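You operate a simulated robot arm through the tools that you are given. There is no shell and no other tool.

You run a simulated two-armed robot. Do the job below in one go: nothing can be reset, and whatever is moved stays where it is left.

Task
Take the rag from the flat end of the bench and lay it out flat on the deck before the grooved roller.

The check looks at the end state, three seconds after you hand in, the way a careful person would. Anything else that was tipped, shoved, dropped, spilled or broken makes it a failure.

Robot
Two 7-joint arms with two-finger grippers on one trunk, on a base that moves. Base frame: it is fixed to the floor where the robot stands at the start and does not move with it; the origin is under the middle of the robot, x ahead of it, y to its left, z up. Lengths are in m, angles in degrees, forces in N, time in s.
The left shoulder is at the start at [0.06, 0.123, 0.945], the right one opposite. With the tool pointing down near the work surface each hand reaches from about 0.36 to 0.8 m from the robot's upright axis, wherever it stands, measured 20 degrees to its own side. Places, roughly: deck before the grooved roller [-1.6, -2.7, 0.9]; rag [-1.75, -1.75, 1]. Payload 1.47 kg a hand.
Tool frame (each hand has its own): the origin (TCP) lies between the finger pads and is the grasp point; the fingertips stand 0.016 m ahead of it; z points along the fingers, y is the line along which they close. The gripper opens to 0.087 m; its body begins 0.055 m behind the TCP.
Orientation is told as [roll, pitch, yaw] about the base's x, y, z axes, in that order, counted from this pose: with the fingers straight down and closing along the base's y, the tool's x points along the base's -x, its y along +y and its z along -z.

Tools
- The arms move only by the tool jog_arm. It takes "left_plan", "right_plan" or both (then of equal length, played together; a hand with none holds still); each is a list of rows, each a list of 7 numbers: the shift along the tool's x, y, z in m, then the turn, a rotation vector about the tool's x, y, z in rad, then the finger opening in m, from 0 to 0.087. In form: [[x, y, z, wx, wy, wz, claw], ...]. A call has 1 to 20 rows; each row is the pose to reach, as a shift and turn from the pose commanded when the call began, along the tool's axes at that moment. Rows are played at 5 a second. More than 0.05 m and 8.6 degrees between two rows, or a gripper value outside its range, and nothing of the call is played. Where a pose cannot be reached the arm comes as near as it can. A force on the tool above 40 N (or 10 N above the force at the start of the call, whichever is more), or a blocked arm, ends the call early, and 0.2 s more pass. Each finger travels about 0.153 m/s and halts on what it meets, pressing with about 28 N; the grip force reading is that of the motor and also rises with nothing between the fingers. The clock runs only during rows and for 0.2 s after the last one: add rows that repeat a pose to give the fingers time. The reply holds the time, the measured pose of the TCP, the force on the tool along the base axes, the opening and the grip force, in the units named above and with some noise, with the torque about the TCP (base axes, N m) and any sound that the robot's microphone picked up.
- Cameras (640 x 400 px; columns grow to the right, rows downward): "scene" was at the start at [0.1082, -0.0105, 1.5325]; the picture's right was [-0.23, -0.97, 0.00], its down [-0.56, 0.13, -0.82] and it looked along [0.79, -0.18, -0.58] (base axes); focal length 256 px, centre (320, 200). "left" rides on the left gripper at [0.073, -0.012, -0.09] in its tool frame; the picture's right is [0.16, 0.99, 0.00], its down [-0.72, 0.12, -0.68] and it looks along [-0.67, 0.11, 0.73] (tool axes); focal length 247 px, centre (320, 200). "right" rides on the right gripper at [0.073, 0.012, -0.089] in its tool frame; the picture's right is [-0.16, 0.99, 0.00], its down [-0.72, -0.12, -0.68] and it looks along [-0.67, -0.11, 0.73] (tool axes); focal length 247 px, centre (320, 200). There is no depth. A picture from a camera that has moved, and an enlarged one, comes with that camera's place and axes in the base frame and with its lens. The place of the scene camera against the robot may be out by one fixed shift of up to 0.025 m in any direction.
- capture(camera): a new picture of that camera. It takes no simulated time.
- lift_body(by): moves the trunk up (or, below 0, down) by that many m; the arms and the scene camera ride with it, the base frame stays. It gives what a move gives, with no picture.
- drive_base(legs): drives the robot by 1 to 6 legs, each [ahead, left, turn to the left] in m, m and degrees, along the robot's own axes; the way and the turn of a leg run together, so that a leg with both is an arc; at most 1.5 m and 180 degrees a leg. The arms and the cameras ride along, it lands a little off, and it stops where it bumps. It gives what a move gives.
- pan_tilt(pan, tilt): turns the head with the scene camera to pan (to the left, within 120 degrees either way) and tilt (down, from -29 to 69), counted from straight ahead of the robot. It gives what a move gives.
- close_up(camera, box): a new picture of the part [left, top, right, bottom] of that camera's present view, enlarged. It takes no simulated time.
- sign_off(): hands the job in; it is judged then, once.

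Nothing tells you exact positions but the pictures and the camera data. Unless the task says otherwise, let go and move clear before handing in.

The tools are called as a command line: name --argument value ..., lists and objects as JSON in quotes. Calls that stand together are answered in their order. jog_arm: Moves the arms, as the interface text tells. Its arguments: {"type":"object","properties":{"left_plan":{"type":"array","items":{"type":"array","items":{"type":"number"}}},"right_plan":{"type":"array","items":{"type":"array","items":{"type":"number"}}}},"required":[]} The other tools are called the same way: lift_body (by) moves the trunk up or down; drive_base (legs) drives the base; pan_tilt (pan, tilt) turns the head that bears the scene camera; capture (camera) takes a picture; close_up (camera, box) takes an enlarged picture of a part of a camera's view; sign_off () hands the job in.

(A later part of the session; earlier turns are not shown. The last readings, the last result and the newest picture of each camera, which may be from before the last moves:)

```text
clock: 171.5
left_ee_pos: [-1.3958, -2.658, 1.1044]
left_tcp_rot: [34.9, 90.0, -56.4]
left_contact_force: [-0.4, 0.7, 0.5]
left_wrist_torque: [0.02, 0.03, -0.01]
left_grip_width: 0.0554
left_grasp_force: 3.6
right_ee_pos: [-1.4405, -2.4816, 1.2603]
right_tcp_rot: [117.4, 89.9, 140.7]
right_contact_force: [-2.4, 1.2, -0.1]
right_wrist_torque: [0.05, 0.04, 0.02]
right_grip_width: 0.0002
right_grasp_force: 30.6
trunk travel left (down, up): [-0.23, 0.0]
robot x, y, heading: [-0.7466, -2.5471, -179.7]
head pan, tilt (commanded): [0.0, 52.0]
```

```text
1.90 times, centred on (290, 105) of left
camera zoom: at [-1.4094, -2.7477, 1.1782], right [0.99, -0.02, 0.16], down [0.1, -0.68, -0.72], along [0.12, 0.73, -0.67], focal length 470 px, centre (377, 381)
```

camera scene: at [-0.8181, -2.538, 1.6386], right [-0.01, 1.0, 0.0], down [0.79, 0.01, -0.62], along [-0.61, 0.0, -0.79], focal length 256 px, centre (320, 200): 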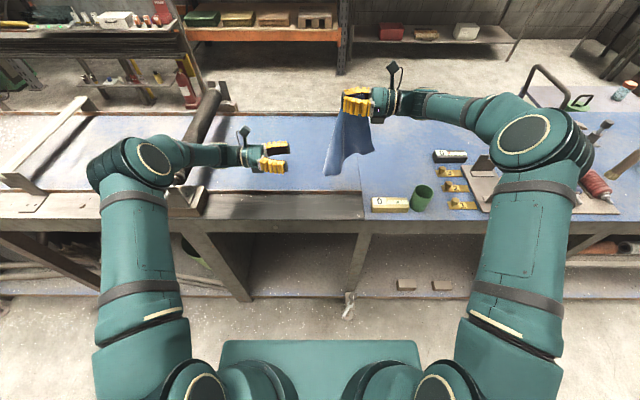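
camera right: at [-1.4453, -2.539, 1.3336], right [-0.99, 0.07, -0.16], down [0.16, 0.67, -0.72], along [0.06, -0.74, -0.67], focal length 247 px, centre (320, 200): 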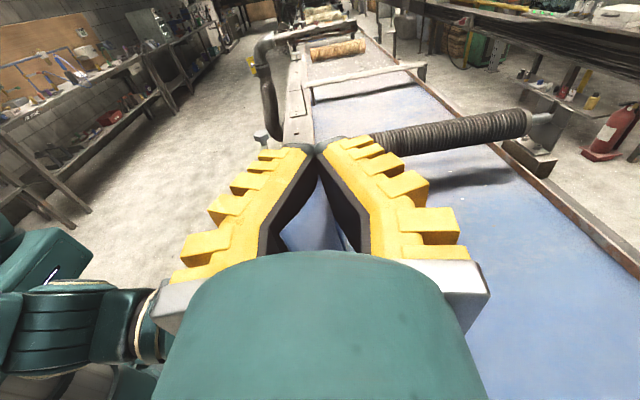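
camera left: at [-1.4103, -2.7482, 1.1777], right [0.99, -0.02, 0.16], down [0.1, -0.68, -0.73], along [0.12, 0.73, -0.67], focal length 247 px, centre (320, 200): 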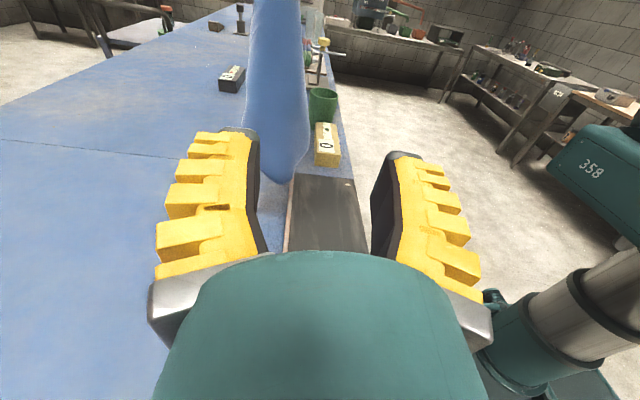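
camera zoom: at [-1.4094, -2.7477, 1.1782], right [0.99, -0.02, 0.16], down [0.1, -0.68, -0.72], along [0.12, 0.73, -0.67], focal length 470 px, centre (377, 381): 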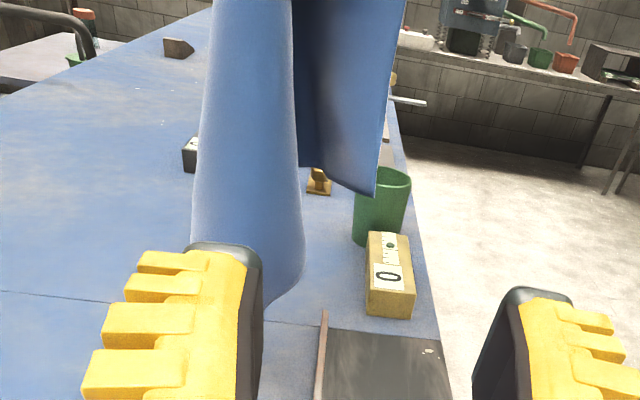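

A now reads (-1.437, -2.494, 1.013) in both views, with edge D–A squarely facing me. So the left hand should come from my side at a flat pitch, low under the right hand. I'll swing it round again, stopping short of the rag.

jog_arm --left_plan '[[0.0087, 0.0087, 0, 0, -0.143, 0, 0.05], [0.0175, 0.0175, 0, 0, -0.286, 0, 0.05], [0.0262, 0.0262, 0, 0, -0.428, 0, 0.05], [0.0349, 0.0349, 0, 0, -0.571, 0, 0.05], [0.0436, 0.0436, 0, 0, -0.714, 0, 0.05], [0.0524, 0.0524, 0, 0, -0.857, 0, 0.05], [0.0611, 0.0611, 0, 0, -1.0, 0, 0.05], [0.0698, 0.0698, 0, 0, -1.142, 0, 0.05], [0.0785, 0.0785, 0, 0, -1.285, 0, 0.05], [0.0873, 0.0873, 0, 0, -1.428, 0, 0.05], [0.096, 0.096, 0, 0, -1.571, 0, 0.05]]'

jog_arm --left_plan '[[0.0114, 0.0007, 0.0079, 0.0695, -0.0716, 0.0934, 0.05], [0.0229, 0.0014, 0.0157, 0.139, -0.1433, 0.1869, 0.05], [0.0343, 0.0021, 0.0236, 0.2085, -0.2149, 0.2803, 0.05], [0.0457, 0.0029, 0.0314, 0.278, -0.2866, 0.3737, 0.05], [0.0571, 0.0036, 0.0393, 0.3475, -0.3582, 0.4671, 0.05], [0.0686, 0.0043, 0.0471, 0.417, -0.4299, 0.5606, 0.05], [0.08, 0.005, 0.055, 0.4865, -0.5015, 0.654, 0.055], [0.0914, 0.0057, 0.0629, 0.556, -0.5731, 0.7474, 0.06], [0.1029, 0.0064, 0.0707, 0.6255, -0.6448, 0.8409, 0.065], [0.1143, 0.0071, 0.0786, 0.695, -0.7164, 0.9343, 0.07], [0.1257, 0.0079, 0.0864, 0.7645, -0.7881, 1.0277, 0.07], [0.1371, 0.0086, 0.0943, 0.834, -0.8597, 1.1211, 0.07], [0.1486, 0.0093, 0.1021, 0.9035, -0.9314, 1.2146, 0.07], [0.16, 0.01, 0.11, 0.973, -1.003, 1.308, 0.07]]'

capture --camera "left"

capture --camera "scene"

```text
clock: 173.9
left_ee_pos: [-1.3003, -2.6602, 1.2016]
left_tcp_rot: [0.0, -0.3, -91.5]
left_contact_force: [-0.1, 0.5, 0.3]
left_wrist_torque: [0.0, 0.0, 0.0]
left_grip_width: 0.0552
left_grasp_force: 4.3
right_ee_pos: [-1.4397, -2.4801, 1.2627]
right_tcp_rot: [157.3, 89.8, -179.4]
right_contact_force: [0.2, -0.5, 0.8]
right_wrist_torque: [0.04, -0.09, 0.09]
right_grip_width: 0.0
right_grasp_force: 27.1
trunk travel left (down, up): [-0.23, 0.0]
robot x, y, heading: [-0.7428, -2.5426, -179.3]
head pan, tilt (commanded): [0.0, 52.0]
```

```text
clock: 176.7
left_ee_pos: [-1.3011, -2.5325, 1.1388]
left_tcp_rot: [-34.2, -58.1, -135.6]
left_contact_force: [0.1, 0.9, -0.8]
left_wrist_torque: [0.0, -0.02, -0.04]
left_grip_width: 0.0735
left_grasp_force: 2.8
right_ee_pos: [-1.4411, -2.4788, 1.256]
right_tcp_rot: [-18.5, 89.5, 4.8]
right_contact_force: [-0.4, -0.3, 0.7]
right_wrist_torque: [0.02, -0.03, 0.08]
right_grip_width: 0.0
right_grasp_force: 30.0
trunk travel left (down, up): [-0.23, 0.0]
robot x, y, heading: [-0.739, -2.5447, -179.5]
head pan, tilt (commanded): [0.0, 52.0]
stopped in row 13 (left hand): the arm was blocked; the commanded pose is now the measured one
```

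```text
taken
camera left: at [-1.1964, -2.4867, 1.12], right [0.29, -0.85, -0.43], down [0.36, -0.31, 0.88], along [-0.88, -0.41, 0.22], focal length 247 px, centre (320, 200)
```

left: 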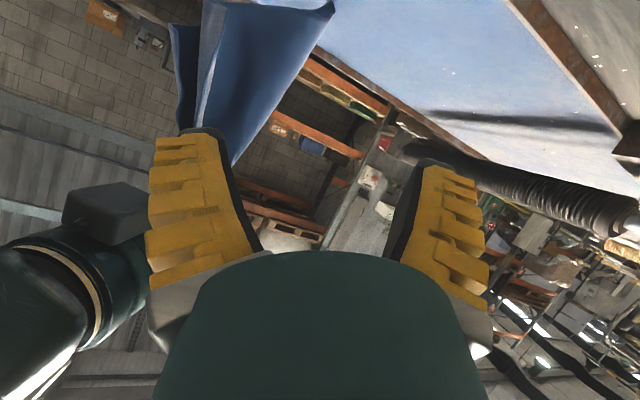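

```text
taken
camera scene: at [-0.8174, -2.5374, 1.6387], right [-0.01, 1.0, 0.0], down [0.79, 0.01, -0.62], along [-0.62, -0.01, -0.79], focal length 256 px, centre (320, 200)
```

scene: 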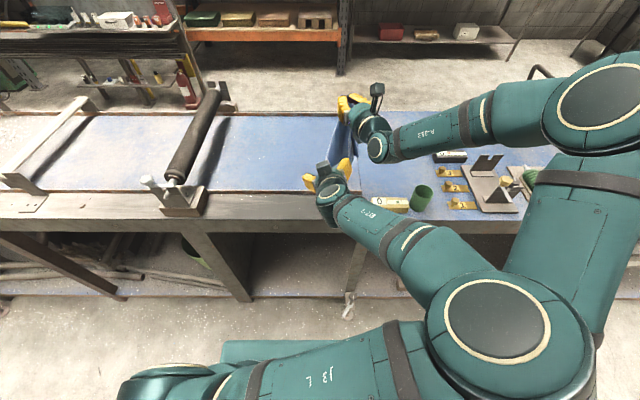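

The left arm swung its elbow across into the right arm and was stopped. I'll reverse that swing along the same path to untangle the arms.

jog_arm --left_plan '[[-0.0082, 0.0083, -0.0013, -0.0712, 0.0734, -0.0957, 0.07], [-0.0164, 0.0166, -0.0026, -0.1425, 0.1468, -0.1915, 0.07], [-0.0245, 0.0249, -0.0039, -0.2137, 0.2202, -0.2872, 0.07], [-0.0327, 0.0332, -0.0052, -0.285, 0.2937, -0.383, 0.06], [-0.0409, 0.0415, -0.0065, -0.3562, 0.3671, -0.4787, 0.05], [-0.0491, 0.0499, -0.0078, -0.4275, 0.4405, -0.5745, 0.05], [-0.0573, 0.0582, -0.009, -0.4987, 0.5139, -0.6702, 0.05], [-0.0655, 0.0665, -0.0103, -0.57, 0.5873, -0.766, 0.05], [-0.0737, 0.0748, -0.0116, -0.6412, 0.6607, -0.8617, 0.05], [-0.0818, 0.0831, -0.0129, -0.7125, 0.7342, -0.9575, 0.05], [-0.09, 0.0914, -0.0142, -0.7837, 0.8076, -1.0532, 0.05], [-0.0982, 0.0997, -0.0155, -0.855, 0.881, -1.149, 0.05]]'

capture --camera "scene"

```text
clock: 179.2
left_ee_pos: [-1.2995, -2.6599, 1.2003]
left_tcp_rot: [0.7, 11.4, -87.4]
left_contact_force: [0.8, 0.0, -0.5]
left_wrist_torque: [0.04, 0.03, -0.01]
left_grip_width: 0.0553
left_grasp_force: 3.8
right_ee_pos: [-1.44, -2.4814, 1.2551]
right_tcp_rot: [-9.3, 89.5, 13.9]
right_contact_force: [1.6, -2.5, -0.1]
right_wrist_torque: [0.02, -0.03, 0.03]
right_grip_width: 0.0
right_grasp_force: 28.4
trunk travel left (down, up): [-0.23, 0.0]
robot x, y, heading: [-0.7429, -2.5471, -179.7]
head pan, tilt (commanded): [0.0, 52.0]
```

```text
taken
camera scene: at [-0.8177, -2.539, 1.6387], right [-0.01, 1.0, 0.0], down [0.79, 0.01, -0.62], along [-0.62, 0.0, -0.79], focal length 256 px, centre (320, 200)
```

scene: 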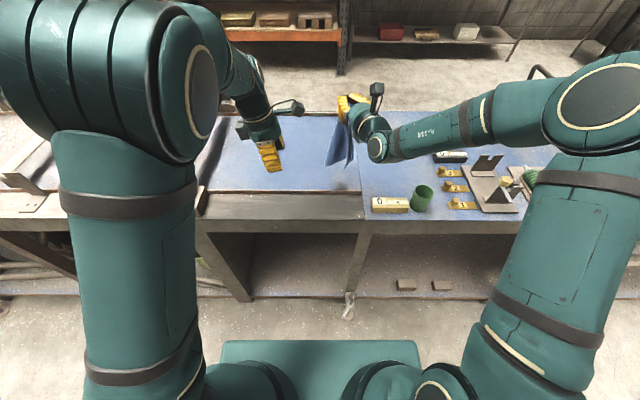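

The arms are untangled and the right still holds the rag by D. The sheet hangs as an open trough facing me, so if I lay it down moving D away from me it should land open side up and spread flat. I'll tuck the left hand back and shift the robot left to centre the rag before the roller.

jog_arm --left_plan '[[-0.01, 0.03, -0.01, 0, 0, 0, 0.05], [-0.03, 0.06, -0.02, 0, 0, 0, 0.04], [-0.05, 0.09, -0.04, 0, 0, 0, 0.02], [-0.06, 0.12, -0.05, 0, 0, 0, 0.0], [-0.06, 0.12, -0.05, 0, 0, 0, 0.0]]'

drive_base --legs '[[0, 0.15, 0]]'

capture --camera "scene"

close_up --camera "scene" --box '[280, 85, 380, 185]'

```text
clock: 180.4
left_ee_pos: [-1.1788, -2.7197, 1.2392]
left_tcp_rot: [0.7, 11.3, -87.6]
left_contact_force: [-0.4, -0.2, -0.1]
left_wrist_torque: [-0.03, -0.03, 0.03]
left_grip_width: 0.0
left_grasp_force: 28.1
right_ee_pos: [-1.441, -2.4801, 1.2557]
right_tcp_rot: [-18.8, 89.6, 4.2]
right_contact_force: [-1.8, 4.4, 2.2]
right_wrist_torque: [0.03, 0.05, -0.02]
right_grip_width: 0.0
right_grasp_force: 26.7
trunk travel left (down, up): [-0.23, 0.0]
robot x, y, heading: [-0.7465, -2.5481, -179.6]
head pan, tilt (commanded): [0.0, 52.0]
```

```text
clock: 182.4
left_ee_pos: [-1.1768, -2.8711, 1.2387]
left_tcp_rot: [0.5, 11.3, -87.7]
left_contact_force: [-0.2, -0.5, -0.3]
left_wrist_torque: [0.0, -0.02, -0.01]
left_grip_width: 0.0001
left_grasp_force: 28.2
right_ee_pos: [-1.4392, -2.631, 1.2545]
right_tcp_rot: [-12.8, 89.6, 10.4]
right_contact_force: [-10.0, 9.5, 2.3]
right_wrist_torque: [0.08, 0.1, 0.1]
right_grip_width: 0.0
right_grasp_force: 28.2
trunk travel left (down, up): [-0.23, 0.0]
robot x, y, heading: [-0.7438, -2.6974, -179.9]
head pan, tilt (commanded): [0.0, 52.0]
```

```text
taken
camera scene: at [-0.8159, -2.6875, 1.6387], right [-0.01, 1.0, 0.0], down [0.79, 0.01, -0.62], along [-0.62, -0.01, -0.79], focal length 256 px, centre (320, 200)
```

scene: 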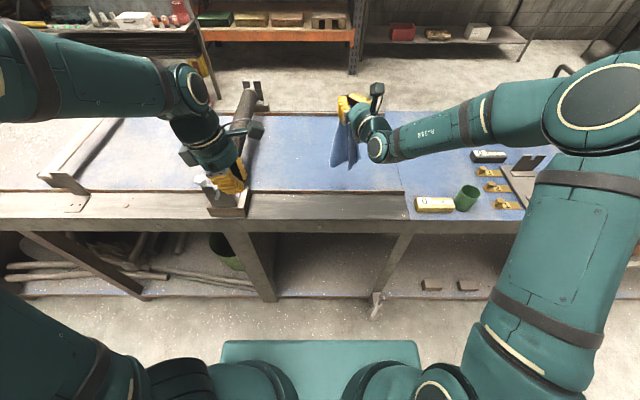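

```text
4.00 times, centred on (330, 135) of scene
camera zoom: at [-0.8159, -2.6875, 1.6387], right [-0.01, 1.0, 0.0], down [0.79, 0.01, -0.62], along [-0.62, -0.01, -0.79], focal length 1026 px, centre (280, 460)
```

zoom: 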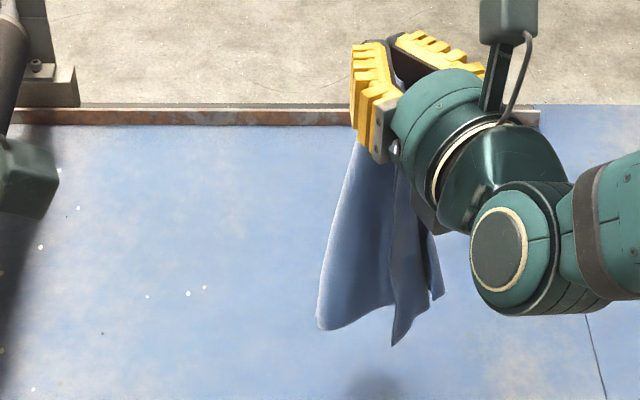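

The right hand reads about 10 N of load with nothing visibly touching it, probably from its wrist being bent near the limit. I'll unwind the yaw by about 20° and see if the load disappears.

jog_arm --right_plan '[[0, 0, 0, 0.12, 0, 0, 0], [0, 0, 0, 0.24, 0, 0, 0], [0, 0, 0, 0.36, 0, 0, 0], [0, 0, 0, 0.36, 0, 0, 0]]'

close_up --camera "scene" --box '[280, 85, 380, 185]'

```text
clock: 183.4
left_ee_pos: [-1.1769, -2.8721, 1.2383]
left_tcp_rot: [0.6, 11.3, -87.6]
left_contact_force: [-0.6, 0.4, 0.3]
left_wrist_torque: [0.02, 0.02, 0.01]
left_grip_width: 0.0001
left_grasp_force: 29.0
right_ee_pos: [-1.4381, -2.6301, 1.2561]
right_tcp_rot: [-33.4, 89.6, 10.6]
right_contact_force: [0.4, -0.7, -1.0]
right_wrist_torque: [-0.05, -0.01, -0.02]
right_grip_width: 0.0001
right_grasp_force: 27.5
trunk travel left (down, up): [-0.23, 0.0]
robot x, y, heading: [-0.7442, -2.6977, -179.4]
head pan, tilt (commanded): [0.0, 52.0]
```

```text
4.00 times, centred on (330, 135) of scene
camera zoom: at [-0.8155, -2.6878, 1.6387], right [-0.01, 1.0, 0.0], down [0.79, 0.01, -0.62], along [-0.62, -0.01, -0.79], focal length 1026 px, centre (280, 460)
```

zoom: 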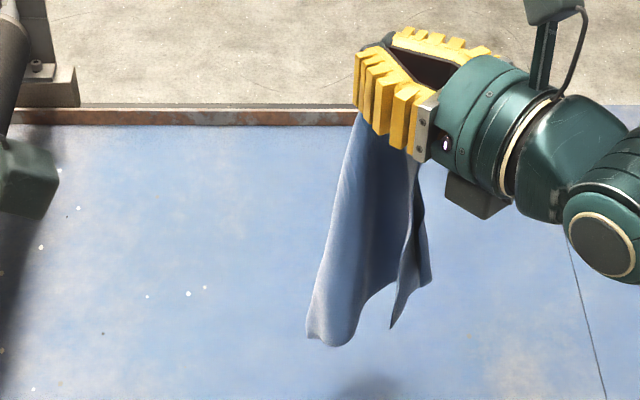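

The load is gone, so it was only the wrist limit. I'll shift slightly right, lower until the bottom touches the deck, and then lay the sheet by moving D back and left in steps.

drive_base --legs '[[0, -0.07, 0]]'

jog_arm --right_plan '[[-0.03, 0, 0, 0, 0, 0, 0], [-0.06, 0, 0, 0, 0, 0, 0], [-0.09, 0, 0, 0, 0, 0, 0], [-0.09, 0, 0, 0, 0, 0, 0], [-0.09, 0, 0, 0, 0, 0, 0]]'

close_up --camera "scene" --box '[280, 95, 380, 195]'

capture --camera "right"

```text
clock: 184.7
left_ee_pos: [-1.1771, -2.802, 1.2386]
left_tcp_rot: [0.6, 11.3, -87.5]
left_contact_force: [0.3, 0.2, 0.8]
left_wrist_torque: [-0.02, 0.0, -0.03]
left_grip_width: 0.0001
left_grasp_force: 27.7
right_ee_pos: [-1.4402, -2.5601, 1.2558]
right_tcp_rot: [-36.5, 89.6, 7.5]
right_contact_force: [-2.2, -1.9, 1.0]
right_wrist_torque: [-0.06, 0.07, 0.0]
right_grip_width: 0.0
right_grasp_force: 29.4
trunk travel left (down, up): [-0.23, 0.0]
robot x, y, heading: [-0.7454, -2.6265, -179.4]
head pan, tilt (commanded): [0.0, 52.0]
```

```text
clock: 185.9
left_ee_pos: [-1.178, -2.8023, 1.239]
left_tcp_rot: [0.7, 11.3, -87.6]
left_contact_force: [-0.4, -0.2, 0.4]
left_wrist_torque: [0.01, 0.0, 0.0]
left_grip_width: 0.0001
left_grasp_force: 28.3
right_ee_pos: [-1.4376, -2.5598, 1.166]
right_tcp_rot: [-33.8, 89.6, 10.2]
right_contact_force: [0.2, 1.6, -0.5]
right_wrist_torque: [0.0, -0.06, 0.18]
right_grip_width: 0.0001
right_grasp_force: 26.6
trunk travel left (down, up): [-0.23, 0.0]
robot x, y, heading: [-0.7448, -2.6308, -179.4]
head pan, tilt (commanded): [0.0, 52.0]
```

```text
4.00 times, centred on (330, 145) of scene
camera zoom: at [-0.8169, -2.6177, 1.6387], right [-0.01, 1.0, 0.0], down [0.79, 0.01, -0.62], along [-0.62, -0.01, -0.79], focal length 1026 px, centre (280, 420)
```

zoom: 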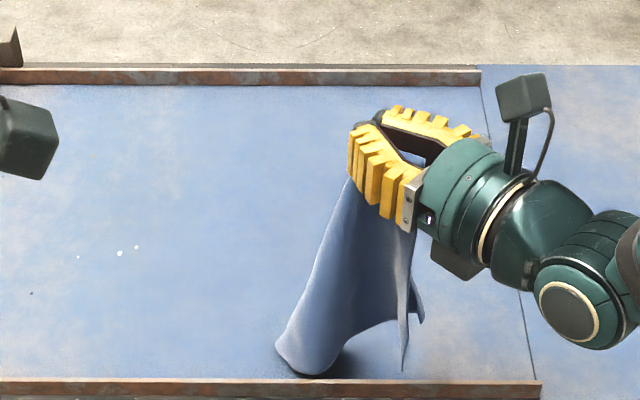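

```text
taken
camera right: at [-1.3845, -2.4904, 1.2397], right [-0.68, 0.71, -0.16], down [0.58, 0.39, -0.72], along [-0.45, -0.59, -0.68], focal length 247 px, centre (320, 200)
```

right: 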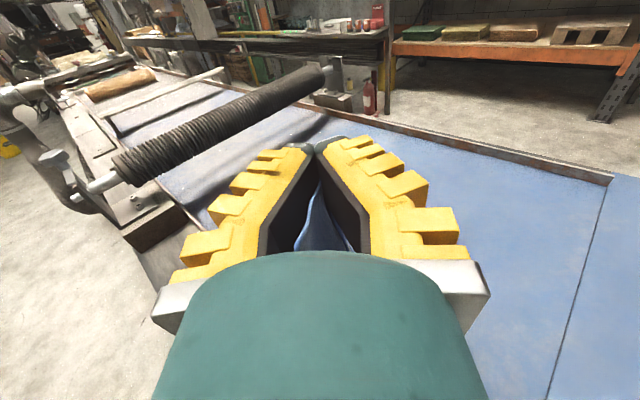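

The bottom now rests on the deck near x=-1.43. I'll begin laying it by moving D away and slightly left, lowering between base moves.

drive_base --legs '[[0.1, 0.05, 0]]'

jog_arm --right_plan '[[-0.02, 0, 0, 0, 0, 0, 0], [-0.04, 0, 0, 0, 0, 0, 0], [-0.06, 0, 0, 0, 0, 0, 0], [-0.06, 0, 0, 0, 0, 0, 0]]'

close_up --camera "scene" --box '[270, 105, 390, 215]'

```text
clock: 187.1
left_ee_pos: [-1.2774, -2.8532, 1.2388]
left_tcp_rot: [0.7, 11.3, -87.5]
left_contact_force: [0.1, 0.8, -0.8]
left_wrist_torque: [-0.01, -0.01, 0.0]
left_grip_width: 0.0
left_grasp_force: 27.6
right_ee_pos: [-1.5377, -2.6118, 1.1671]
right_tcp_rot: [-32.0, 89.7, 11.9]
right_contact_force: [-2.6, 1.0, -0.5]
right_wrist_torque: [0.08, -0.08, 0.05]
right_grip_width: 0.0
right_grasp_force: 27.1
trunk travel left (down, up): [-0.23, 0.0]
robot x, y, heading: [-0.843, -2.6754, -179.5]
head pan, tilt (commanded): [0.0, 52.0]
```

```text
clock: 188.1
left_ee_pos: [-1.276, -2.8538, 1.2397]
left_tcp_rot: [0.6, 11.3, -87.5]
left_contact_force: [-0.1, -0.2, -0.1]
left_wrist_torque: [0.04, 0.01, 0.03]
left_grip_width: 0.0001
left_grasp_force: 27.9
right_ee_pos: [-1.5372, -2.6111, 1.107]
right_tcp_rot: [-30.0, 89.7, 13.9]
right_contact_force: [0.2, 1.2, 0.3]
right_wrist_torque: [0.03, -0.02, 0.03]
right_grip_width: 0.0002
right_grasp_force: 27.6
trunk travel left (down, up): [-0.23, 0.0]
robot x, y, heading: [-0.847, -2.6767, -179.4]
head pan, tilt (commanded): [0.0, 52.0]
```

```text
3.64 times, centred on (330, 160) of scene
camera zoom: at [-0.9152, -2.6688, 1.6387], right [-0.01, 1.0, 0.0], down [0.79, 0.01, -0.62], along [-0.62, -0.01, -0.79], focal length 932 px, centre (284, 346)
```

zoom: 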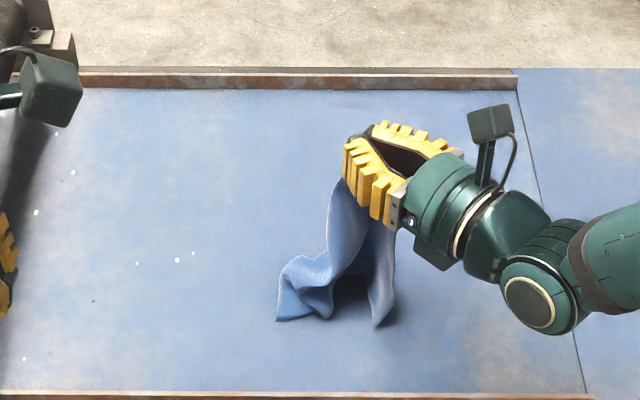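

The sheet stands like a tent with its open side toward me, sliding back a little with D. I'll continue back and down.

drive_base --legs '[[0.09, 0.02, 0]]'

jog_arm --right_plan '[[-0.02, 0, 0, 0, 0, 0, 0], [-0.04, 0.0, 0.0, 0, 0, 0, 0], [-0.06, 0.0, 0.0, 0, 0, 0, 0], [-0.06, 0.0, 0.0, 0, 0, 0, 0]]'

close_up --camera "scene" --box '[270, 105, 390, 215]'

capture --camera "right"

```text
clock: 189.2
left_ee_pos: [-1.3685, -2.8728, 1.2392]
left_tcp_rot: [0.7, 11.3, -87.5]
left_contact_force: [-0.7, 0.4, 0.5]
left_wrist_torque: [-0.02, -0.03, 0.01]
left_grip_width: 0.0001
left_grasp_force: 27.6
right_ee_pos: [-1.6277, -2.6308, 1.1058]
right_tcp_rot: [-32.3, 89.6, 11.6]
right_contact_force: [-51.9, 24.5, 19.1]
right_wrist_torque: [0.46, 0.48, 0.34]
right_grip_width: 0.0001
right_grasp_force: 27.6
trunk travel left (down, up): [-0.23, 0.0]
robot x, y, heading: [-0.9301, -2.6979, -179.2]
head pan, tilt (commanded): [0.0, 52.0]
```

```text
clock: 190.2
left_ee_pos: [-1.3663, -2.8734, 1.2393]
left_tcp_rot: [0.6, 11.3, -87.5]
left_contact_force: [0.8, 0.0, -1.2]
left_wrist_torque: [-0.02, 0.02, -0.02]
left_grip_width: 0.0
left_grasp_force: 28.1
right_ee_pos: [-1.6279, -2.6294, 1.0477]
right_tcp_rot: [-30.3, 89.5, 13.6]
right_contact_force: [0.1, 2.2, -0.7]
right_wrist_torque: [0.04, 0.02, -0.04]
right_grip_width: 0.0001
right_grasp_force: 27.2
trunk travel left (down, up): [-0.23, 0.0]
robot x, y, heading: [-0.9332, -2.7012, -179.1]
head pan, tilt (commanded): [0.0, 52.0]
```

```text
3.64 times, centred on (330, 160) of scene
camera zoom: at [-1.0053, -2.689, 1.6387], right [-0.01, 1.0, 0.0], down [0.79, 0.01, -0.62], along [-0.62, -0.01, -0.79], focal length 932 px, centre (284, 346)
```

zoom: 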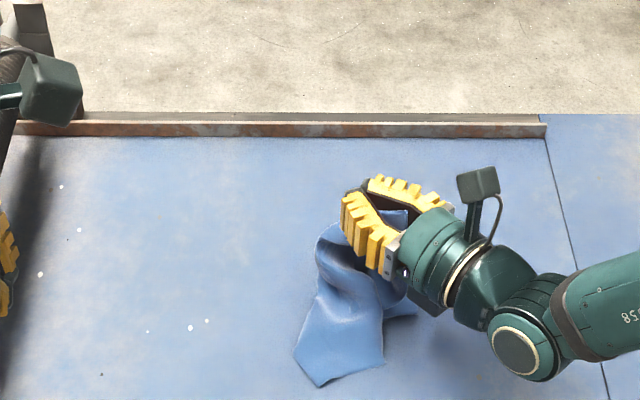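

```text
taken
camera right: at [-1.573, -2.5597, 1.1204], right [-0.68, 0.71, -0.16], down [0.58, 0.39, -0.72], along [-0.45, -0.58, -0.68], focal length 247 px, centre (320, 200)
```

right: 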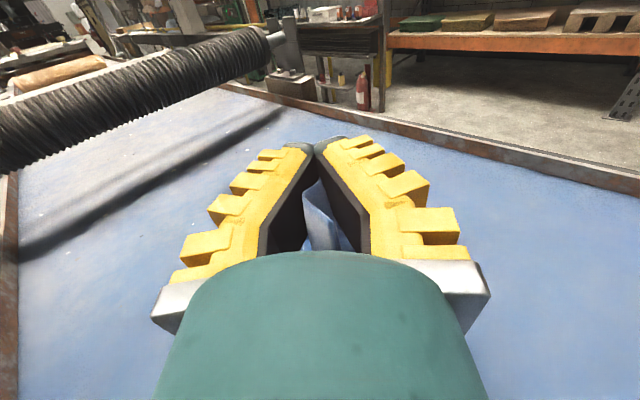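

A brief large force showed on the right hand during that drive. I'll check the whole scene to make sure nothing was touched.

capture --camera "scene"

close_up --camera "scene" --box '[340, 130, 560, 290]'

```text
taken
camera scene: at [-1.0053, -2.689, 1.6387], right [-0.01, 1.0, 0.0], down [0.79, 0.01, -0.62], along [-0.62, -0.01, -0.79], focal length 256 px, centre (320, 200)
```

scene: 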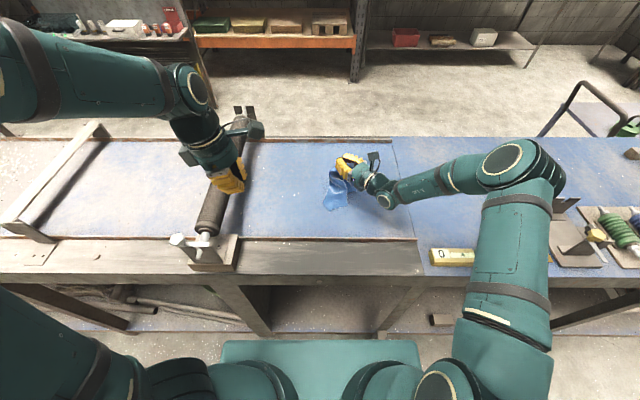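

```text
2.50 times, centred on (450, 210) of scene
camera zoom: at [-1.0053, -2.689, 1.6387], right [-0.01, 1.0, 0.0], down [0.79, 0.01, -0.62], along [-0.62, -0.01, -0.79], focal length 641 px, centre (-5, 175)
```

zoom: 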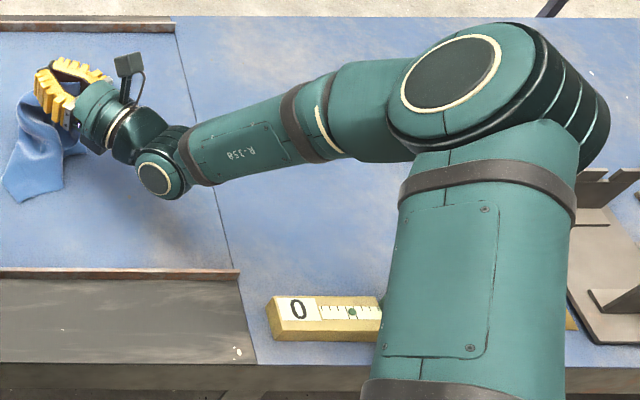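

The gauge and other things I can see look undisturbed; I'll check the cup once the arm moves away. I'll finish setting D down a bit farther back, then work the corners out on the deck.

jog_arm --right_plan '[[-0.02, 0.009, 0.018, 0, 0, 0, 0], [-0.04, 0.018, 0.036, 0, 0, 0, 0], [-0.055, 0.027, 0.045, 0, 0, 0, 0], [-0.065, 0.036, 0.045, 0, 0, 0, 0], [-0.065, 0.036, 0.045, 0, 0, 0, 0]]'

close_up --camera "scene" --box '[290, 130, 390, 220]'

```text
clock: 191.4
left_ee_pos: [-1.3674, -2.8735, 1.2388]
left_tcp_rot: [0.6, 11.4, -87.5]
left_contact_force: [0.0, -0.1, -0.8]
left_wrist_torque: [0.01, -0.01, 0.0]
left_grip_width: 0.0
left_grasp_force: 28.2
right_ee_pos: [-1.6833, -2.6348, 0.9816]
right_tcp_rot: [-29.1, 89.6, 14.7]
right_contact_force: [-0.1, 0.9, 0.7]
right_wrist_torque: [0.01, 0.02, 0.05]
right_grip_width: 0.0
right_grasp_force: 29.3
trunk travel left (down, up): [-0.23, 0.0]
robot x, y, heading: [-0.9342, -2.7009, -179.6]
head pan, tilt (commanded): [0.0, 52.0]
```

```text
4.44 times, centred on (340, 175) of scene
camera zoom: at [-1.0052, -2.6891, 1.6387], right [-0.01, 1.0, 0.0], down [0.79, 0.01, -0.62], along [-0.62, -0.01, -0.79], focal length 1140 px, centre (231, 311)
```

zoom: 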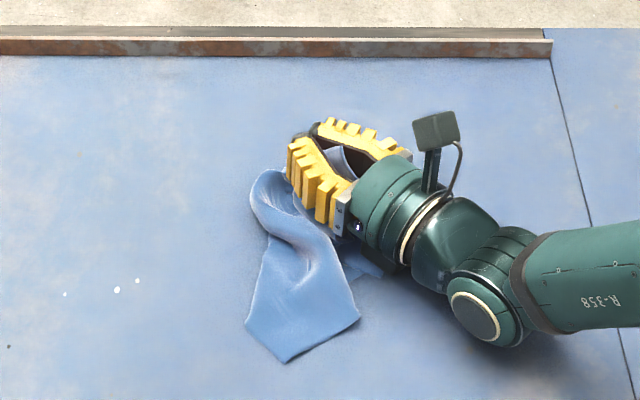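

The near part of the rag lies flat with one free corner toward me. I'll release D gently, withdraw the right hand, and look at the whole rag from above before choosing two adjacent corners.

jog_arm --right_plan '[[0, 0, 0, 0, 0, 0, 0.03], [0, 0, 0, 0, 0, 0, 0.06], [0, 0, 0, 0, 0, 0, 0.06], [0.005, 0, -0.03, 0, 0, 0, 0.06], [0.01, 0, -0.06, 0, 0, 0, 0.06], [0.02, 0, -0.09, 0, 0, 0, 0.06], [0.05, 0, -0.11, 0, 0, 0, 0.06], [0.09, 0, -0.13, 0, 0, 0, 0.06], [0.13, 0, -0.14, 0, 0, 0, 0.06]]'

close_up --camera "scene" --box '[280, 130, 380, 220]'

capture --camera "scene"

```text
clock: 193.4
left_ee_pos: [-1.366, -2.8728, 1.239]
left_tcp_rot: [0.6, 11.5, -87.5]
left_contact_force: [-0.8, -1.0, 0.2]
left_wrist_torque: [0.0, 0.05, 0.03]
left_grip_width: 0.0
left_grasp_force: 27.9
right_ee_pos: [-1.5835, -2.5388, 1.1124]
right_tcp_rot: [-27.5, 89.7, 16.4]
right_contact_force: [0.6, 0.0, -0.6]
right_wrist_torque: [0.01, 0.02, -0.01]
right_grip_width: 0.0647
right_grasp_force: 3.1
trunk travel left (down, up): [-0.23, 0.0]
robot x, y, heading: [-0.9325, -2.6939, -179.3]
head pan, tilt (commanded): [0.0, 52.0]
```

```text
4.44 times, centred on (330, 175) of scene
camera zoom: at [-1.0046, -2.6894, 1.6388], right [-0.01, 1.0, 0.0], down [0.79, 0.01, -0.62], along [-0.62, -0.01, -0.79], focal length 1140 px, centre (276, 311)
```

zoom: 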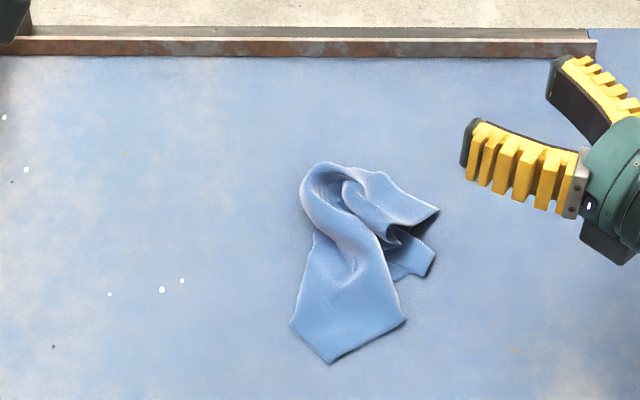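

```text
taken
camera scene: at [-1.0046, -2.6894, 1.6388], right [-0.01, 1.0, 0.0], down [0.79, 0.01, -0.62], along [-0.62, -0.01, -0.79], focal length 256 px, centre (320, 200)
```

scene: 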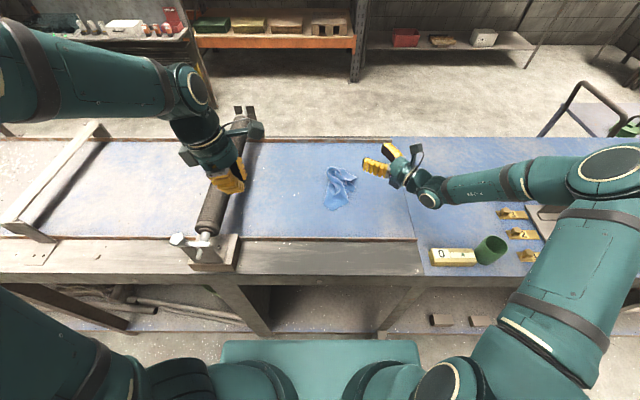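

The rag is on the deck, centred, though crumpled. The green cup looks slanted from here, probably perspective; I'll zoom to check it.

close_up --camera "scene" --box '[420, 200, 560, 290]'

close_up --camera "scene" --box '[305, 155, 365, 215]'

```text
4.44 times, centred on (490, 245) of scene
camera zoom: at [-1.0046, -2.6894, 1.6388], right [-0.01, 1.0, 0.0], down [0.79, 0.01, -0.62], along [-0.62, -0.01, -0.79], focal length 1140 px, centre (-436, 0)
```

zoom: 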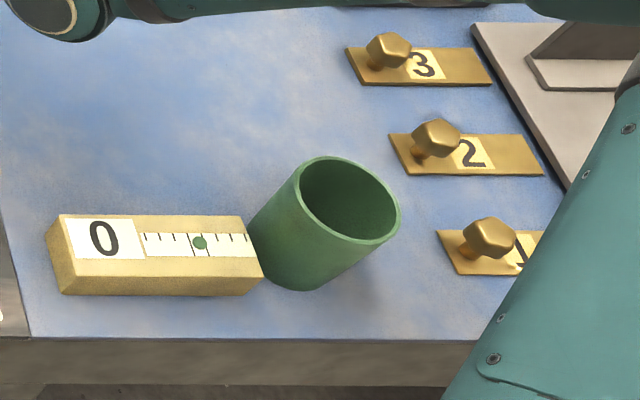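

```text
6.67 times, centred on (335, 185) of scene
camera zoom: at [-1.0046, -2.6894, 1.6388], right [-0.01, 1.0, 0.0], down [0.79, 0.01, -0.62], along [-0.62, -0.01, -0.79], focal length 1710 px, centre (220, 300)
```

zoom: 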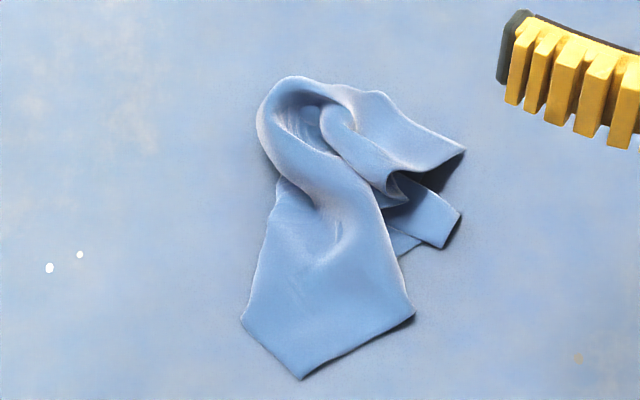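

The cup stands upright beside the gauge exactly as before, so nothing was disturbed. Now I'll return both hands to the standard vertical pose so I can pinch and pull the rag's corners out on the deck.

jog_arm --right_plan '[[0.02, 0, 0, 0.123, 0, 0, 0.06], [0.04, 0, 0, 0.247, 0, 0, 0.06], [0.06, 0, 0, 0.37, 0, 0, 0.06], [0.08, 0, 0, 0.493, 0, 0, 0.06], [0.1, 0, 0, 0.617, 0, 0, 0.06], [0.1, 0, 0, 0.74, 0, 0, 0.06]]'

jog_arm --left_plan '[[0, 0, 0, -0.0127, -0.0133, 0.134, 0], [0, 0, 0, -0.0253, -0.0265, 0.268, 0], [0, 0, 0, -0.038, -0.0398, 0.402, 0], [0, 0, 0, -0.0507, -0.053, 0.536, 0], [0, 0, 0, -0.0633, -0.0663, 0.67, 0], [0, 0, 0, -0.076, -0.0795, 0.804, 0], [0, 0, 0, -0.0887, -0.0928, 0.938, 0], [0, 0, 0, -0.1013, -0.106, 1.072, 0], [0, 0, 0, -0.114, -0.1193, 1.206, 0], [0, 0, 0, -0.1267, -0.1325, 1.34, 0], [0, 0, 0, -0.1393, -0.1458, 1.474, 0], [0, 0, 0, -0.152, -0.159, 1.608, 0]]' --right_plan '[[0, 0, -0.005, 0, -0.131, 0, 0.06], [0, 0, -0.01, 0, -0.262, 0, 0.06], [0, 0, -0.015, 0, -0.393, 0, 0.06], [0, 0, -0.02, 0, -0.524, 0, 0.05], [0, 0, -0.02, 0, -0.655, 0, 0.05], [0, 0, -0.02, 0, -0.786, 0, 0.05], [0, 0, -0.02, 0, -0.916, 0, 0.05], [0, 0, -0.02, 0, -1.047, 0, 0.05], [0, 0, -0.02, 0, -1.178, 0, 0.05], [0, 0, -0.02, 0, -1.309, 0, 0.05], [0, 0, -0.02, 0, -1.44, 0, 0.05], [0, 0, -0.02, 0, -1.571, 0, 0.05]]'

jog_arm --right_plan '[[0, 0, 0, 0, 0, -0.143, 0.05], [0, 0, 0, 0, 0, -0.286, 0.05], [0, 0, 0, 0, 0, -0.428, 0.05], [0, 0, 0, 0, 0, -0.571, 0.05], [0, 0, 0, 0, 0, -0.714, 0.05], [0, 0, 0, 0, 0, -0.857, 0.05], [0, 0, 0, 0, 0, -1.0, 0.05], [0, 0, 0, 0, 0, -1.142, 0.05], [0, 0, 0, 0, 0, -1.285, 0.05], [0, 0, 0, 0, 0, -1.428, 0.05], [0, 0, 0, 0, 0, -1.571, 0.05]]'

capture --camera "scene"

```text
clock: 194.8
left_ee_pos: [-1.367, -2.872, 1.2392]
left_tcp_rot: [0.6, 11.3, -87.5]
left_contact_force: [0.6, 0.0, 0.6]
left_wrist_torque: [-0.04, -0.01, -0.01]
left_grip_width: 0.0
left_grasp_force: 27.4
right_ee_pos: [-1.586, -2.5386, 1.2125]
right_tcp_rot: [-72.4, 89.5, 13.9]
right_contact_force: [-0.6, -0.5, 0.5]
right_wrist_torque: [0.02, -0.01, 0.01]
right_grip_width: 0.0644
right_grasp_force: 3.6
trunk travel left (down, up): [-0.23, 0.0]
robot x, y, heading: [-0.9329, -2.6993, -179.4]
head pan, tilt (commanded): [0.0, 52.0]
```

```text
clock: 197.4
left_ee_pos: [-1.3673, -2.8741, 1.2386]
left_tcp_rot: [-0.1, 0.0, 179.7]
left_contact_force: [0.6, 0.6, 0.8]
left_wrist_torque: [-0.01, 0.02, 0.0]
left_grip_width: 0.0
left_grasp_force: 27.8
right_ee_pos: [-1.583, -2.5194, 1.2122]
right_tcp_rot: [-0.3, -0.2, 86.3]
right_contact_force: [-0.6, -0.5, -0.7]
right_wrist_torque: [0.02, 0.01, 0.04]
right_grip_width: 0.0551
right_grasp_force: 3.2
trunk travel left (down, up): [-0.23, 0.0]
robot x, y, heading: [-0.9308, -2.6955, -179.1]
head pan, tilt (commanded): [0.0, 52.0]
```

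```text
clock: 199.8
left_ee_pos: [-1.3671, -2.8721, 1.239]
left_tcp_rot: [-0.1, 0.1, 179.9]
left_contact_force: [0.3, 0.1, -0.2]
left_wrist_torque: [-0.01, 0.01, 0.02]
left_grip_width: 0.0
left_grasp_force: 27.8
right_ee_pos: [-1.5838, -2.519, 1.2123]
right_tcp_rot: [-0.1, 0.4, 176.4]
right_contact_force: [0.0, -0.6, -0.3]
right_wrist_torque: [-0.03, 0.03, -0.01]
right_grip_width: 0.0554
right_grasp_force: 3.4
trunk travel left (down, up): [-0.23, 0.0]
robot x, y, heading: [-0.9365, -2.6975, -179.3]
head pan, tilt (commanded): [0.0, 52.0]
```

```text
taken
camera scene: at [-1.0054, -2.6887, 1.6387], right [-0.01, 1.0, 0.0], down [0.79, 0.01, -0.62], along [-0.62, -0.01, -0.79], focal length 256 px, centre (320, 200)
```

scene: 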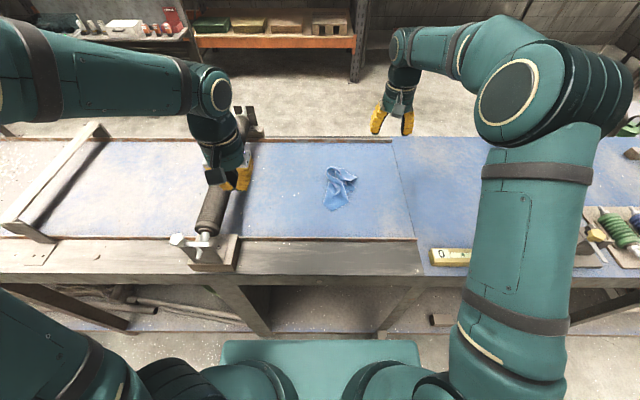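

Both hands are vertical again and everything else looks undisturbed. I'll bring the left hand over the rag's near corner, lower the trunk, and zoom in for an exact position.

jog_arm --left_plan '[[-0.03, -0.04, 0, 0, 0, 0, 0.01], [-0.06, -0.08, 0, 0, 0, 0, 0.02], [-0.09, -0.12, 0, 0, 0, 0, 0.03], [-0.12, -0.16, 0.0, 0, 0, 0, 0.03], [-0.14, -0.2, 0.0, 0, 0, 0, 0.03], [-0.14, -0.2, 0.0, 0, 0, 0, 0.03]]'

lift_body --by -0.12

capture --camera "left"

close_up --camera "scene" --box '[290, 120, 400, 220]'

```text
clock: 201.2
left_ee_pos: [-1.5043, -2.6714, 1.2372]
left_tcp_rot: [-0.1, 0.1, 179.9]
left_contact_force: [-0.3, -0.3, -0.6]
left_wrist_torque: [0.04, 0.04, 0.0]
left_grip_width: 0.0362
left_grasp_force: 4.0
right_ee_pos: [-1.5838, -2.5194, 1.2121]
right_tcp_rot: [-0.2, 0.4, 176.3]
right_contact_force: [-0.2, -0.1, 0.3]
right_wrist_torque: [-0.01, 0.0, 0.0]
right_grip_width: 0.0554
right_grasp_force: 3.8
trunk travel left (down, up): [-0.23, 0.0]
robot x, y, heading: [-0.9342, -2.6946, -179.3]
head pan, tilt (commanded): [0.0, 52.0]
```

```text
clock: 202.7
left_ee_pos: [-1.5051, -2.6711, 1.1164]
left_tcp_rot: [-0.1, 0.1, 179.9]
left_contact_force: [0.1, 0.2, 0.6]
left_wrist_torque: [0.01, 0.01, 0.0]
left_grip_width: 0.0361
left_grasp_force: 4.6
right_ee_pos: [-1.5837, -2.5184, 1.0924]
right_tcp_rot: [0.0, 0.3, 176.4]
right_contact_force: [0.1, -0.1, -0.1]
right_wrist_torque: [0.0, 0.01, 0.0]
right_grip_width: 0.0552
right_grasp_force: 3.7
trunk travel left (down, up): [-0.11, 0.12]
robot x, y, heading: [-0.9355, -2.6994, -179.7]
head pan, tilt (commanded): [0.0, 52.0]
```

```text
taken
camera left: at [-1.4325, -2.6598, 1.2079], right [0.16, -0.99, 0.0], down [-0.73, -0.12, 0.68], along [-0.67, -0.11, -0.73], focal length 247 px, centre (320, 200)
```

left: 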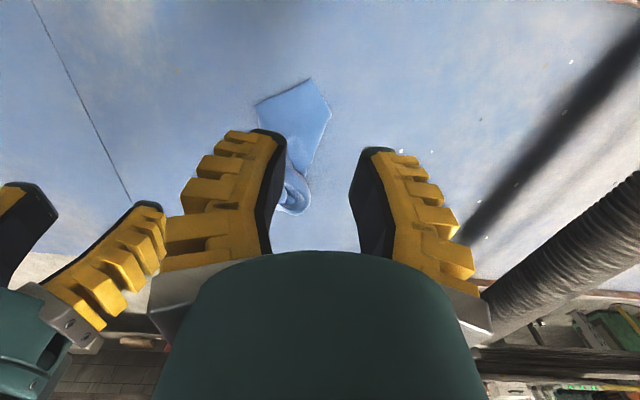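

```text
4.00 times, centred on (345, 170) of scene
camera zoom: at [-1.0051, -2.6888, 1.5189], right [-0.01, 1.0, 0.0], down [0.79, 0.01, -0.62], along [-0.62, -0.01, -0.79], focal length 1026 px, centre (220, 320)
```

zoom: 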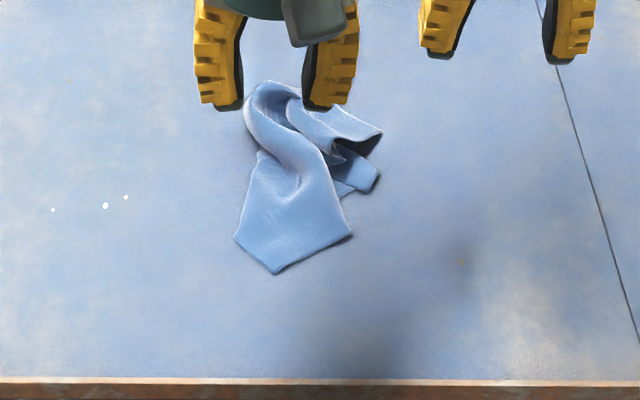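

Corner K1 is at about (-1.517, -2.660), pointing at me. I'll come down with the left fingertips just inside its two edges, press lightly and close.

jog_arm --left_plan '[[-0.01, -0.004, 0.04, 0, 0, 0, 0.03], [-0.02, -0.008, 0.08, 0, 0, 0, 0.03], [-0.03, -0.013, 0.12, 0, 0, 0, 0.03], [-0.03, -0.013, 0.155, 0, 0, 0, 0.03], [-0.03, -0.013, 0.172, 0, 0, 0, 0.03], [-0.03, -0.013, 0.172, 0, 0, 0, 0.03]]'

capture --camera "left"

```text
clock: 204.1
left_ee_pos: [-1.5341, -2.6591, 0.9465]
left_tcp_rot: [-0.1, 0.1, 179.9]
left_contact_force: [0.8, -0.2, 0.5]
left_wrist_torque: [0.02, -0.02, 0.01]
left_grip_width: 0.036
left_grasp_force: 4.5
right_ee_pos: [-1.5837, -2.5194, 1.0919]
right_tcp_rot: [-0.1, 0.4, 176.3]
right_contact_force: [0.2, 0.5, -0.4]
right_wrist_torque: [0.0, 0.0, 0.01]
right_grip_width: 0.0555
right_grasp_force: 4.1
trunk travel left (down, up): [-0.11, 0.12]
robot x, y, heading: [-0.9313, -2.695, -179.3]
head pan, tilt (commanded): [0.0, 52.0]
```

```text
taken
camera left: at [-1.4627, -2.6473, 1.0361], right [0.16, -0.99, 0.0], down [-0.73, -0.12, 0.68], along [-0.67, -0.11, -0.73], focal length 247 px, centre (320, 200)
```

left: 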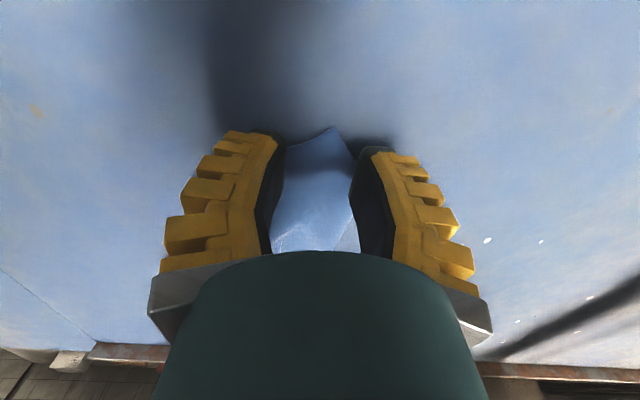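

The corner tip sits between the fingers. I'll move 1.2 cm deeper, press, and close.

jog_arm --left_plan '[[-0.012, 0, 0.004, 0, 0, 0, 0.03], [-0.012, 0, 0.0105, 0, 0, 0, 0.03], [-0.012, 0, 0.0135, 0, 0, 0, 0.03], [-0.012, 0, 0.0135, 0, 0, 0, 0.024], [-0.012, 0, 0.0135, 0, 0, 0, 0.018], [-0.012, 0, 0.0135, 0, 0, 0, 0.012], [-0.012, 0, 0.0135, 0, 0, 0, 0.006], [-0.012, 0, 0.0135, 0, 0, 0, 0.0], [-0.012, 0, 0.0135, 0, 0, 0, 0.0], [-0.012, 0, 0.0135, 0, 0, 0, 0.0]]'

jog_arm --left_plan '[[0, 0, -0.02, 0, 0, 0, 0], [0, 0, -0.04, 0, 0, 0, 0], [0, 0, -0.06, 0, 0, 0, 0], [0, 0, -0.06, 0, 0, 0, 0]]'

capture --camera "left"

close_up --camera "scene" --box '[290, 120, 400, 220]'

```text
clock: 206.3
left_ee_pos: [-1.5448, -2.6594, 0.9352]
left_tcp_rot: [-0.2, -0.2, 179.9]
left_contact_force: [-1.4, 2.0, 27.0]
left_wrist_torque: [0.19, 0.13, 0.0]
left_grip_width: 0.0018
left_grasp_force: 28.3
right_ee_pos: [-1.5822, -2.5192, 1.0929]
right_tcp_rot: [-0.1, 0.3, 176.3]
right_contact_force: [-0.1, -0.6, 0.2]
right_wrist_torque: [0.0, 0.02, 0.01]
right_grip_width: 0.0553
right_grasp_force: 3.5
trunk travel left (down, up): [-0.11, 0.12]
robot x, y, heading: [-0.9336, -2.6974, -179.2]
head pan, tilt (commanded): [0.0, 52.0]
```

```text
clock: 207.3
left_ee_pos: [-1.548, -2.6586, 0.9923]
left_tcp_rot: [0.0, 0.2, 179.9]
left_contact_force: [0.3, 0.0, 1.5]
left_wrist_torque: [-0.02, -0.01, -0.06]
left_grip_width: 0.0001
left_grasp_force: 27.9
right_ee_pos: [-1.5844, -2.5191, 1.0917]
right_tcp_rot: [0.0, 0.4, 176.4]
right_contact_force: [-0.3, 0.4, 0.2]
right_wrist_torque: [-0.01, -0.01, 0.04]
right_grip_width: 0.0554
right_grasp_force: 3.4
trunk travel left (down, up): [-0.11, 0.12]
robot x, y, heading: [-0.9348, -2.7, -179.4]
head pan, tilt (commanded): [0.0, 52.0]
```

```text
taken
camera left: at [-1.4745, -2.6473, 1.0822], right [0.16, -0.99, 0.0], down [-0.73, -0.12, 0.68], along [-0.67, -0.11, -0.74], focal length 247 px, centre (320, 200)
```

left: 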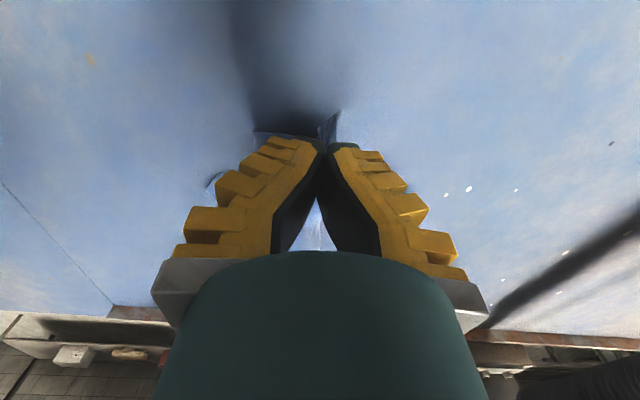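

```text
4.00 times, centred on (345, 170) of scene
camera zoom: at [-1.0057, -2.6888, 1.5186], right [-0.01, 1.0, 0.0], down [0.79, 0.01, -0.62], along [-0.62, -0.01, -0.79], focal length 1026 px, centre (220, 320)
```

zoom: 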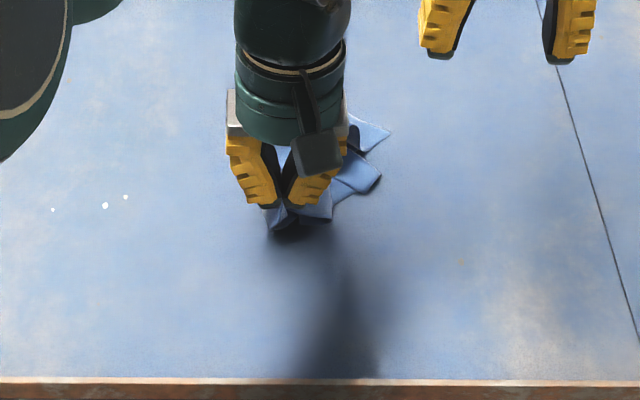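

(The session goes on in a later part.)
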